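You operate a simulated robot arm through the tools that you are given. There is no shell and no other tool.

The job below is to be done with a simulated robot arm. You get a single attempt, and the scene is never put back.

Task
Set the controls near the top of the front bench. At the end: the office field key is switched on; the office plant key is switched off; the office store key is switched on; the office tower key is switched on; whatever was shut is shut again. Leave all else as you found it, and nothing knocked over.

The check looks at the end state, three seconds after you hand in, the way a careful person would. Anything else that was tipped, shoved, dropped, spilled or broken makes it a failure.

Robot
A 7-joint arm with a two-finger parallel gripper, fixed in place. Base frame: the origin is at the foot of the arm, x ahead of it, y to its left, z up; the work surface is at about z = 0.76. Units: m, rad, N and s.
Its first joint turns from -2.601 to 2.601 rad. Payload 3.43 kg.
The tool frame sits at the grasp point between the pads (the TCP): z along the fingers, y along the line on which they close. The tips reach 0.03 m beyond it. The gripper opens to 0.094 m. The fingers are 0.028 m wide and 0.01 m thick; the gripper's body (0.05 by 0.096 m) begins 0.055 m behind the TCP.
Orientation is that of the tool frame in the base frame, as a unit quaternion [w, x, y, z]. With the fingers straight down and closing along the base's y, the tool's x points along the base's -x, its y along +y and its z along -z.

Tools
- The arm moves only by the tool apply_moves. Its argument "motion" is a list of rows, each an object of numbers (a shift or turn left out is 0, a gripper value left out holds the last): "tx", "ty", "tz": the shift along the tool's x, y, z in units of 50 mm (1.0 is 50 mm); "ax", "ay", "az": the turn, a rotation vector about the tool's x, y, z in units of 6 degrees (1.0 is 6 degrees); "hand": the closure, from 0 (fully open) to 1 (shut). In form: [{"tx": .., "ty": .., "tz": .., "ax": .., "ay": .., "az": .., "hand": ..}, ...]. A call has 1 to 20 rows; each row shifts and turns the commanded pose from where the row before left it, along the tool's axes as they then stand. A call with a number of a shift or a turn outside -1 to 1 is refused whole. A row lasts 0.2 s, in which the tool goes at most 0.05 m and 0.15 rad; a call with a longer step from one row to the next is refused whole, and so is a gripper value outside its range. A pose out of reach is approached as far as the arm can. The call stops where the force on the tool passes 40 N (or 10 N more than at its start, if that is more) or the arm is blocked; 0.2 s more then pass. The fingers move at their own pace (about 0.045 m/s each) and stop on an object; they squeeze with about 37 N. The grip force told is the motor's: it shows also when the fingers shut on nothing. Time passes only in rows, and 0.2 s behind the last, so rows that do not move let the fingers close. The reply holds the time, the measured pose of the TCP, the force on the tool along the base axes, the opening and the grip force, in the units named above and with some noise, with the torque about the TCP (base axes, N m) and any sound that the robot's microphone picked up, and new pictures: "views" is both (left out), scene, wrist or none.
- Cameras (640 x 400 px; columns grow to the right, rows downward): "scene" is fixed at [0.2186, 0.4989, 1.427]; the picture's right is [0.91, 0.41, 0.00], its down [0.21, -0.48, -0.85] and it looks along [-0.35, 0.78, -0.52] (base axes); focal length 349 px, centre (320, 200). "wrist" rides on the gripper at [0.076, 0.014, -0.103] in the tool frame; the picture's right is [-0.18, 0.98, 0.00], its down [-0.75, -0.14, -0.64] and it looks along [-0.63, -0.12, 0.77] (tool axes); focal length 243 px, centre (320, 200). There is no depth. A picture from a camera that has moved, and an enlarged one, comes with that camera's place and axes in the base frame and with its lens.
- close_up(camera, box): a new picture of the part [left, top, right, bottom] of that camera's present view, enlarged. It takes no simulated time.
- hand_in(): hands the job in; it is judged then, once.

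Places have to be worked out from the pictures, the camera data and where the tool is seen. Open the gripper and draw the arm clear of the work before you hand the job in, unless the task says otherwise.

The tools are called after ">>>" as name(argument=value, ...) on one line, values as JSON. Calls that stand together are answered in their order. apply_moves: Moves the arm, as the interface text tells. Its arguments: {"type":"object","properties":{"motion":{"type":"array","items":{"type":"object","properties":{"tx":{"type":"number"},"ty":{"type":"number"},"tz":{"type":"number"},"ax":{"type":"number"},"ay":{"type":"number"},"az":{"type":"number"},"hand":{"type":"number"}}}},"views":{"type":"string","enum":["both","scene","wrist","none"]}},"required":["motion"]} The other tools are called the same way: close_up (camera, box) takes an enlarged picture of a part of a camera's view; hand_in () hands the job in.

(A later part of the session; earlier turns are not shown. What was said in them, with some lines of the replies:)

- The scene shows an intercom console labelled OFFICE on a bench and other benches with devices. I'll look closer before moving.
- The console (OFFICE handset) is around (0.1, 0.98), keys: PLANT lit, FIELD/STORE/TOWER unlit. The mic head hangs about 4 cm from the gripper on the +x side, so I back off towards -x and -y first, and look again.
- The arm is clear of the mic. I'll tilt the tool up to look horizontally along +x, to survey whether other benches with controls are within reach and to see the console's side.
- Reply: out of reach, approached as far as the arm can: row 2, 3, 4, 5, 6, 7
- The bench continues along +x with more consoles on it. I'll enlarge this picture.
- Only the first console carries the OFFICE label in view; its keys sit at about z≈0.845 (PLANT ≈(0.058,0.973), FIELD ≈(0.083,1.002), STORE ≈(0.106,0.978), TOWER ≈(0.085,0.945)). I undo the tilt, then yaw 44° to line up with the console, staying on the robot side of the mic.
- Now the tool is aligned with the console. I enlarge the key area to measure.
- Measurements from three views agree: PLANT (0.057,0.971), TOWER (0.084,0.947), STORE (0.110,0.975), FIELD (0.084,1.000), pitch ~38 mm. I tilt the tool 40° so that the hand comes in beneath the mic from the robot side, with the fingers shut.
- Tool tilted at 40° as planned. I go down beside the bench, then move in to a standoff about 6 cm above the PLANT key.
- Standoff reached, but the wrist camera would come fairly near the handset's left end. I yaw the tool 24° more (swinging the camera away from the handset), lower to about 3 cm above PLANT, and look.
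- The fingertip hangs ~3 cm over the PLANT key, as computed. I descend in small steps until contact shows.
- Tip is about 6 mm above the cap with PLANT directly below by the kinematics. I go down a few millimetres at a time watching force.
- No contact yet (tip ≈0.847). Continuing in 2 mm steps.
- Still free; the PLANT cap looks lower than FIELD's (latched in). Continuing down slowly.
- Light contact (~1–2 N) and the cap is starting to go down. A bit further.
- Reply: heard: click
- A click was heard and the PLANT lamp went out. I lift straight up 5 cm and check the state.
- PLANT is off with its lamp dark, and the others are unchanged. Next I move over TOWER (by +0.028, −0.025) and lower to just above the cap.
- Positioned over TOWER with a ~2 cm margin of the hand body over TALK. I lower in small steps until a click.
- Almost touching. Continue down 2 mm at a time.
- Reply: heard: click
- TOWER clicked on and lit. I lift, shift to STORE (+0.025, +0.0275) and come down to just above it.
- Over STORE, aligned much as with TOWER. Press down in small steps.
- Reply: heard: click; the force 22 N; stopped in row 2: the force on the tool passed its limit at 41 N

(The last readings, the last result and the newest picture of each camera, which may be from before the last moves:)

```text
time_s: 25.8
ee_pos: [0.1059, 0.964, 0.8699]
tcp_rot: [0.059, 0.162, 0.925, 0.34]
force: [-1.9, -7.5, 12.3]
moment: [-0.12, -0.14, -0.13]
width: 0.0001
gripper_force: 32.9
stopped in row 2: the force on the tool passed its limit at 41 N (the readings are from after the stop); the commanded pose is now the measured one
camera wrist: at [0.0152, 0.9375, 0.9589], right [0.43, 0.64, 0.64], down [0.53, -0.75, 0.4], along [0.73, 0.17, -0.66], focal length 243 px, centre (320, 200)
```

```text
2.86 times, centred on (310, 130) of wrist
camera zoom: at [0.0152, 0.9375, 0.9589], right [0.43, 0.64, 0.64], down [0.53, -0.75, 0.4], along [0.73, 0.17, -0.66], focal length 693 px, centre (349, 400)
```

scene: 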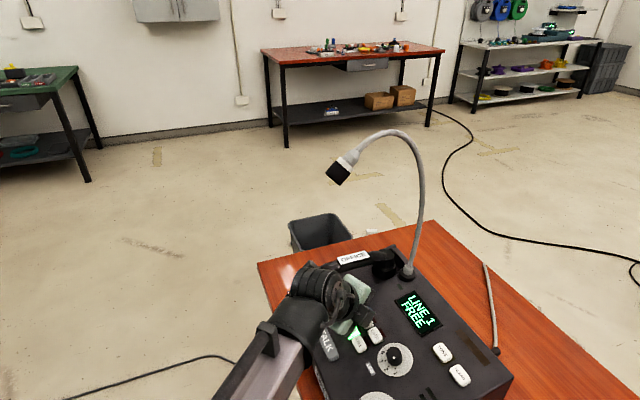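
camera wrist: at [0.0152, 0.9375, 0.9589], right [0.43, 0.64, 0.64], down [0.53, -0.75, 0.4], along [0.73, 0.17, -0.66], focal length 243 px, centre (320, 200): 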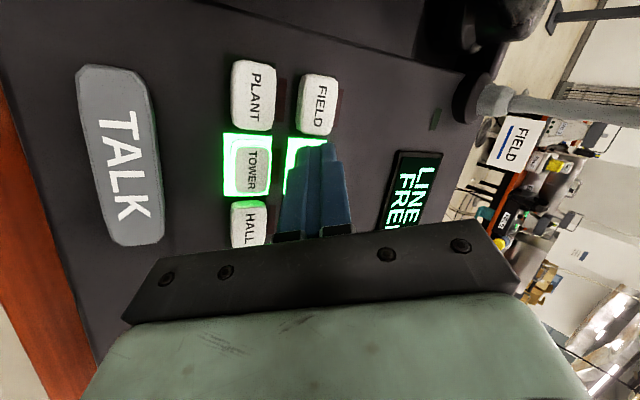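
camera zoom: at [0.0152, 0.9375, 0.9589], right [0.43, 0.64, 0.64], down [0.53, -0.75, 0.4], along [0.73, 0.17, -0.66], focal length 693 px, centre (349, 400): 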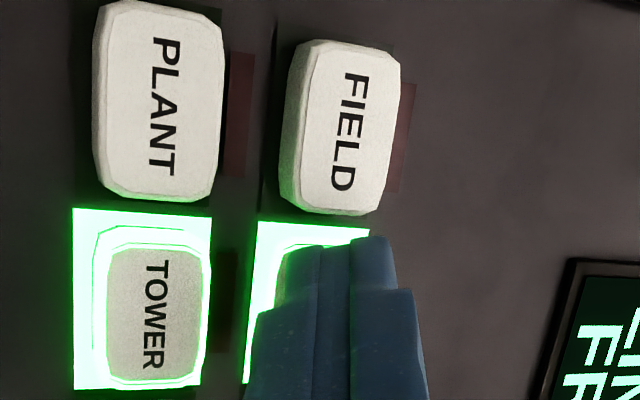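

STORE clicked on and is lit (a little earlier since the panel rises toward the far side; I over-pressed slightly). I lift and check that nothing shifted.

>>> apply_moves(motion=[{"ty": 0.29, "tz": -0.345}, {"ty": 0.29, "tz": -0.345}, {}])

>>> close_up(camera="scene", box=[300, 240, 500, 400])

>>> close_up(camera="wrist", box=[200, 40, 440, 240])

```text
time_s: 26.6
ee_pos: [0.1059, 0.9653, 0.9141]
tcp_rot: [0.059, 0.163, 0.925, 0.34]
force: [-0.1, -1.0, -0.8]
moment: [0.02, -0.05, -0.01]
width: 0.0
gripper_force: 33.2
camera wrist: at [0.0157, 0.9388, 1.0021], right [0.43, 0.64, 0.64], down [0.53, -0.75, 0.4], along [0.73, 0.17, -0.66], focal length 243 px, centre (320, 200)
```

scene: 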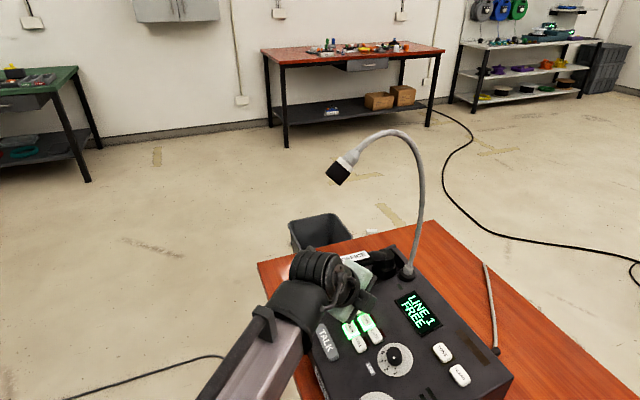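
wrist: 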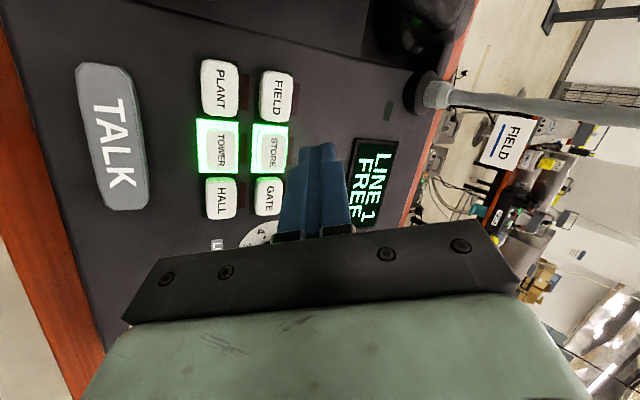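

```text
2.50 times, centred on (400, 320) of scene
camera zoom: at [0.2186, 0.4989, 1.427], right [0.91, 0.41, 0.0], down [0.21, -0.48, -0.85], along [-0.35, 0.78, -0.52], focal length 874 px, centre (120, -100)
```

zoom: 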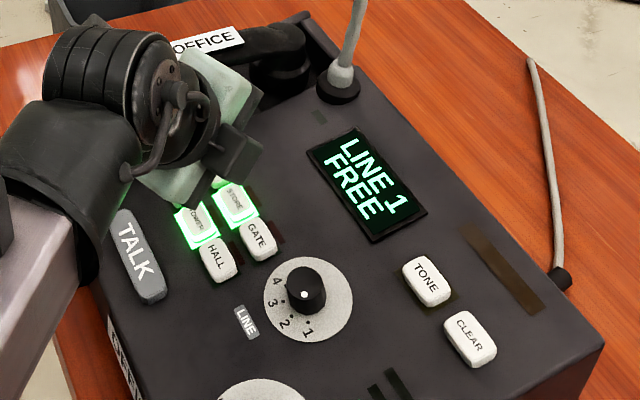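

```text
2.00 times, centred on (320, 140) of wrist
camera zoom: at [0.0157, 0.9388, 1.0021], right [0.43, 0.64, 0.64], down [0.53, -0.75, 0.4], along [0.73, 0.17, -0.66], focal length 485 px, centre (320, 320)
```

zoom: 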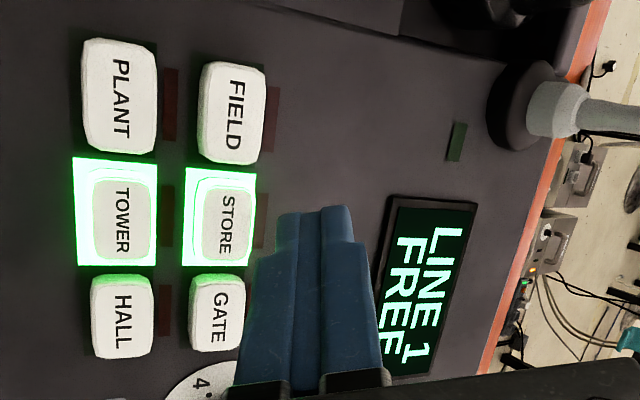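

Console unmoved; TOWER and STORE lit, PLANT off. For FIELD the wrist camera would come close above the handset end, so I yaw the tool another 36° away from the handset while hovering, then shift over FIELD and look.

>>> apply_moves(motion=[{"ay": 0.643, "az": -0.766}, {"ay": 0.643, "az": -0.766}, {"ay": 0.643, "az": -0.766}, {"ay": 0.643, "az": -0.766}, {"ay": 0.643, "az": -0.766}, {"ay": 0.643, "az": -0.766}, {"tx": 0.129, "ty": 0.211, "tz": 0.177}, {"tx": 0.129, "ty": 0.211, "tz": 0.177}, {}])

>>> close_up(camera="scene", box=[270, 220, 470, 380])

>>> close_up(camera="wrist", box=[200, 40, 440, 240])

```text
time_s: 28.6
ee_pos: [0.0869, 0.9875, 0.9145]
tcp_rot: [-0.047, -0.133, 0.929, 0.341]
force: [0.5, 0.5, -0.2]
moment: [-0.01, -0.01, -0.02]
width: 0.0
gripper_force: 32.9
camera wrist: at [0.0279, 0.9126, 1.002], right [-0.03, 0.77, 0.64], down [0.87, -0.29, 0.4], along [0.49, 0.57, -0.66], focal length 243 px, centre (320, 200)
```

scene: 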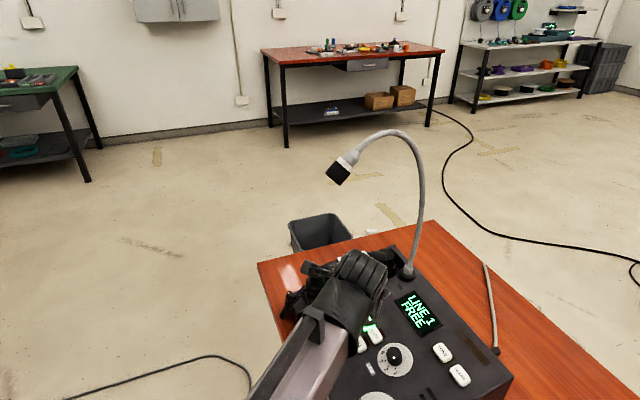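
wrist: 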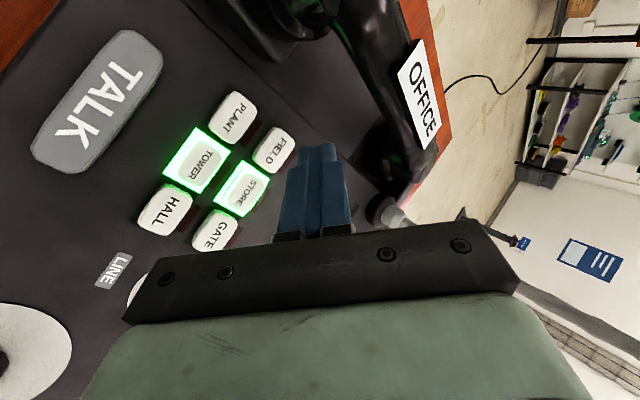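

```text
2.50 times, centred on (370, 300) of scene
camera zoom: at [0.2186, 0.4989, 1.427], right [0.91, 0.41, 0.0], down [0.21, -0.48, -0.85], along [-0.35, 0.78, -0.52], focal length 874 px, centre (195, -50)
```

zoom: 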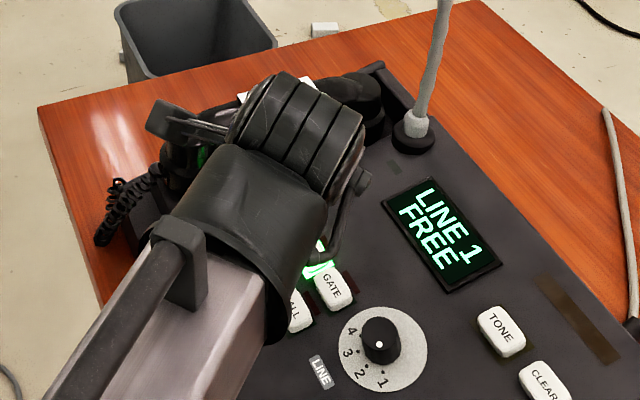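

```text
2.00 times, centred on (320, 140) of wrist
camera zoom: at [0.0279, 0.9126, 1.002], right [-0.03, 0.77, 0.64], down [0.87, -0.29, 0.4], along [0.49, 0.57, -0.66], focal length 485 px, centre (320, 320)
```

zoom: 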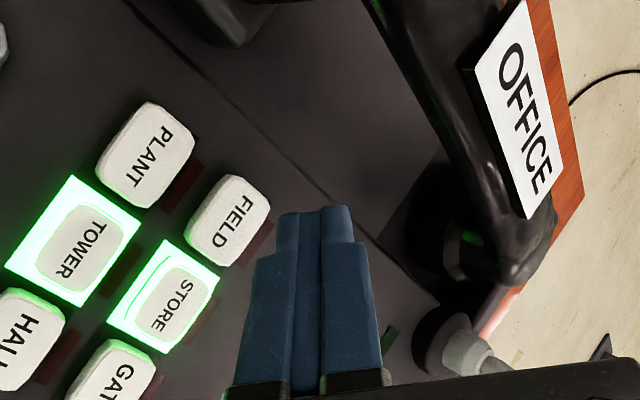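

FIELD's cap measures (0.0836, 0.998) and the tip contact point is right above it. The camera is now clear of the handset; I lower to just above the cap.

>>> apply_moves(motion=[{"ty": -0.2, "tz": 0.238}, {"ty": -0.2, "tz": 0.238}, {}], views="wrist")

>>> close_up(camera="wrist", box=[200, 40, 440, 240])

```text
time_s: 29.4
ee_pos: [0.0871, 0.9868, 0.883]
tcp_rot: [-0.047, -0.133, 0.929, 0.341]
force: [0.2, -0.4, 0.7]
moment: [0.0, 0.03, 0.02]
width: 0.0
gripper_force: 32.5
camera wrist: at [0.0281, 0.9127, 0.971], right [-0.03, 0.77, 0.64], down [0.87, -0.29, 0.4], along [0.5, 0.57, -0.66], focal length 243 px, centre (320, 200)
```

wrist: 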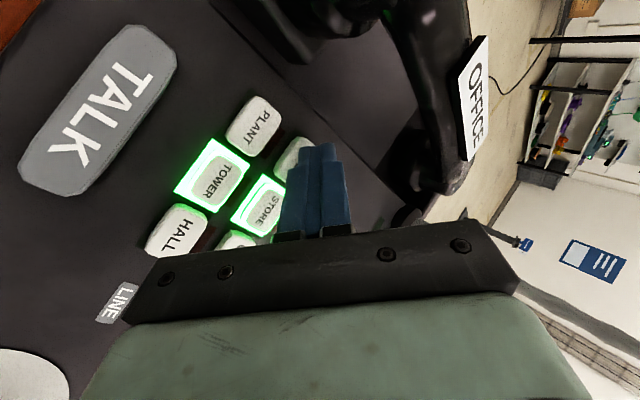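

```text
2.00 times, centred on (320, 140) of wrist
camera zoom: at [0.0281, 0.9127, 0.971], right [-0.03, 0.77, 0.64], down [0.87, -0.29, 0.4], along [0.5, 0.57, -0.66], focal length 485 px, centre (320, 320)
```

zoom: 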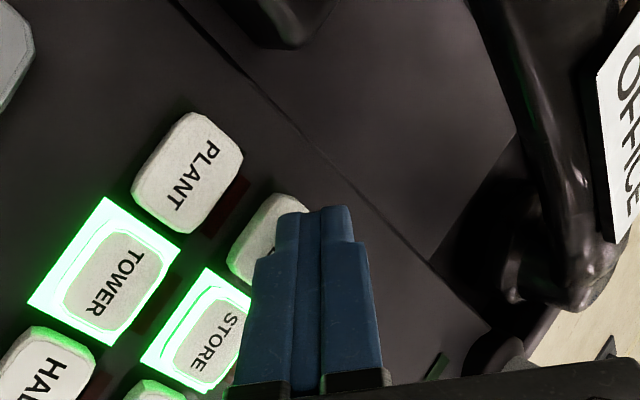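

Still 4 mm or so above. Stepping down gently, one small call at a time.

>>> apply_moves(motion=[{"ty": -0.032, "tz": 0.038}, {"ty": -0.032, "tz": 0.038}, {}], views="none")

```text
time_s: 30.2
ee_pos: [0.0866, 0.9871, 0.879]
tcp_rot: [-0.047, -0.133, 0.929, 0.342]
force: [0.6, 0.6, 1.6]
moment: [0.02, 0.0, 0.02]
width: 0.0
gripper_force: 33.3
```

Slight upward force, maybe first contact. 2 mm more.

>>> apply_moves(motion=[{"ty": -0.026, "tz": 0.031}, {}], views="wrist")

>>> close_up(camera="wrist", box=[200, 40, 440, 240])

```text
time_s: 30.8
ee_pos: [0.0866, 0.9864, 0.8771]
tcp_rot: [-0.046, -0.133, 0.929, 0.342]
force: [0.2, 0.2, 1.2]
moment: [0.03, -0.03, -0.01]
width: 0.0
gripper_force: 32.6
heard: click
camera wrist: at [0.0279, 0.9129, 0.9644], right [-0.03, 0.77, 0.64], down [0.87, -0.29, 0.4], along [0.49, 0.57, -0.66], focal length 243 px, centre (320, 200)
```

wrist: 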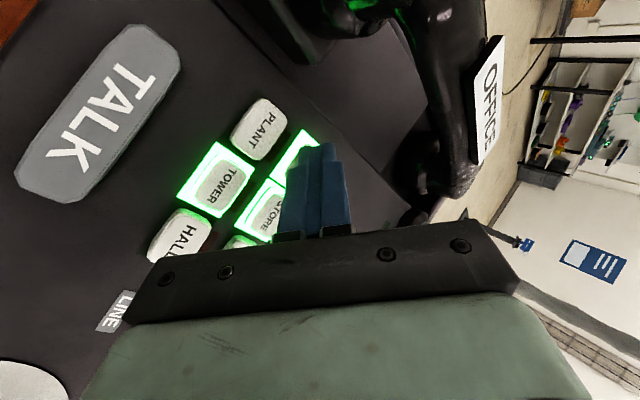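

```text
2.00 times, centred on (320, 140) of wrist
camera zoom: at [0.0279, 0.9129, 0.9644], right [-0.03, 0.77, 0.64], down [0.87, -0.29, 0.4], along [0.49, 0.57, -0.66], focal length 485 px, centre (320, 320)
```

zoom: 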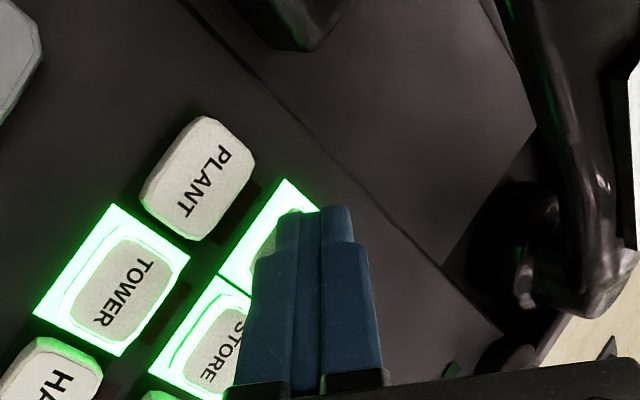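

FIELD clicked on and lit. I lift, then withdraw toward the robot away from the mic and handset.

>>> apply_moves(motion=[{"ty": 0.257, "tz": -0.306}, {"ty": 0.257, "tz": -0.306}, {"ty": -0.613, "tz": -0.514}, {"ty": -0.613, "tz": -0.514}, {"ty": -0.613, "tz": -0.514}, {"ty": -0.613, "tz": -0.514}, {}])

>>> close_up(camera="scene", box=[260, 220, 520, 400])

```text
time_s: 32.4
ee_pos: [0.1301, 0.8338, 0.9145]
tcp_rot: [-0.046, -0.133, 0.929, 0.342]
force: [-0.1, 0.1, 1.2]
moment: [0.01, 0.0, -0.03]
width: 0.0001
gripper_force: 32.3
camera wrist: at [0.0717, 0.7596, 1.0028], right [-0.03, 0.77, 0.64], down [0.87, -0.29, 0.4], along [0.49, 0.57, -0.66], focal length 243 px, centre (320, 200)
```

scene: 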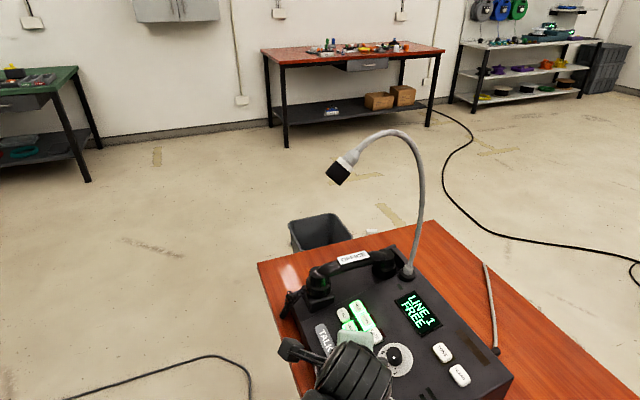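
wrist: 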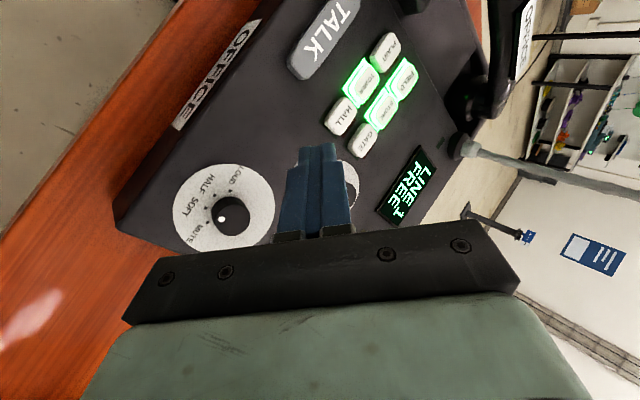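

```text
2.22 times, centred on (390, 310) of scene
camera zoom: at [0.2186, 0.4989, 1.427], right [0.91, 0.41, 0.0], down [0.21, -0.48, -0.85], along [-0.35, 0.78, -0.52], focal length 776 px, centre (164, -44)
```

zoom: 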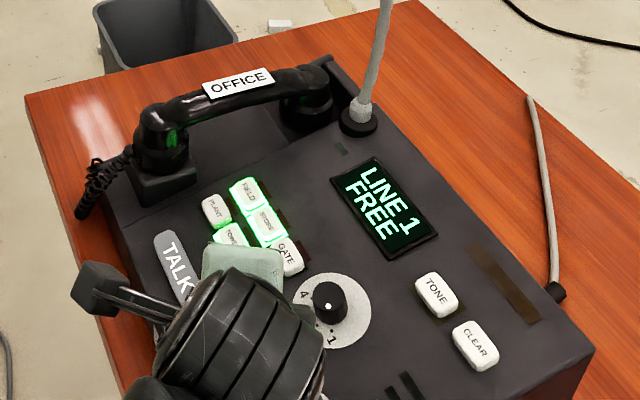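

FIELD, STORE and TOWER are lit, PLANT is dark, and the handset, mic and console are in the same places as before. I withdraw up and away, open the gripper and take a last look.

>>> apply_moves(motion=[{"tx": 0.566, "ty": 0.319, "tz": -0.516}, {"tx": 0.566, "ty": 0.319, "tz": -0.516}, {"tx": 0.566, "ty": 0.319, "tz": -0.516}, {"tx": 0.566, "ty": 0.319, "tz": -0.516}, {"tx": 0.566, "ty": 0.319, "tz": -0.516, "hand": 0}, {"hand": 0}, {"hand": 0}, {"hand": 0}, {"hand": 0}, {"hand": 0}])

>>> close_up(camera="scene", box=[260, 220, 520, 400])

```text
time_s: 34.6
ee_pos: [0.0004, 0.773, 1.0653]
tcp_rot: [-0.047, -0.133, 0.929, 0.341]
force: [-0.5, -0.4, -0.8]
moment: [-0.02, -0.01, 0.01]
width: 0.0941
gripper_force: 0.1
camera wrist: at [-0.0578, 0.6983, 1.1532], right [-0.03, 0.77, 0.64], down [0.87, -0.29, 0.4], along [0.5, 0.57, -0.66], focal length 243 px, centre (320, 200)
```

scene: 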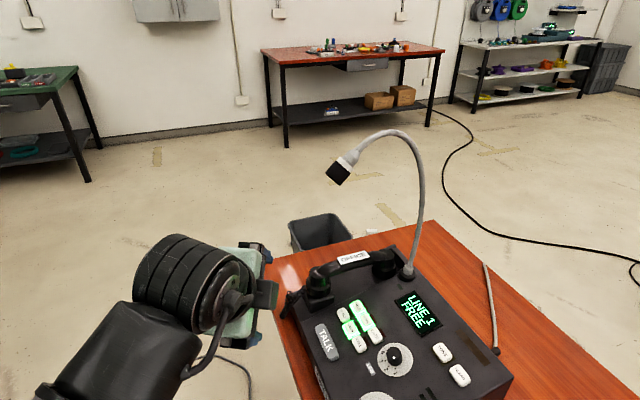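
wrist: 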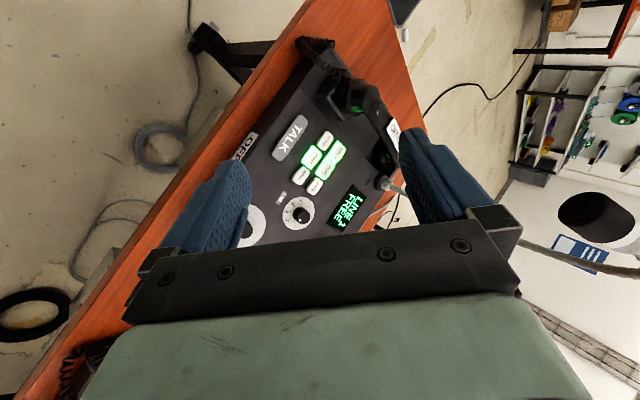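

```text
2.22 times, centred on (390, 310) of scene
camera zoom: at [0.2186, 0.4989, 1.427], right [0.91, 0.41, 0.0], down [0.21, -0.48, -0.85], along [-0.35, 0.78, -0.52], focal length 776 px, centre (164, -44)
```

zoom: 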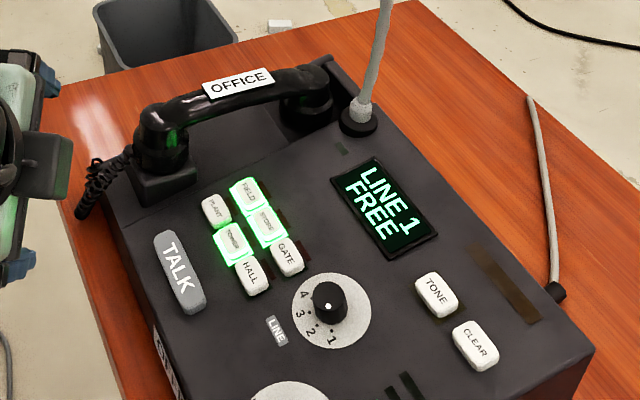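

The last pictures show FIELD, STORE and TOWER lit and PLANT, HALL and GATE dark. The handset, knobs and mic look unchanged, nothing was opened, and the gripper is open and clear of the bench, so I hand in.

>>> hand_in()

```text
The job is handed in.
```

I set the office console keys as asked and handed the job in. FIELD, STORE and TOWER are switched on and lit. PLANT is switched off, and I left HALL and GATE as they were.

- **STORE press:** I pressed this key harder than needed. It had already clicked on when two further small moves pushed the force past the 40 N limit and the arm stopped. The console did not shift and the key lit normally.
- **Shut items:** I opened nothing, so there was nothing to shut again.
- **Everything else:** In the last pictures the handset, mic, knobs and console look just as they did at the start. The gripper is open and clear of the bench.
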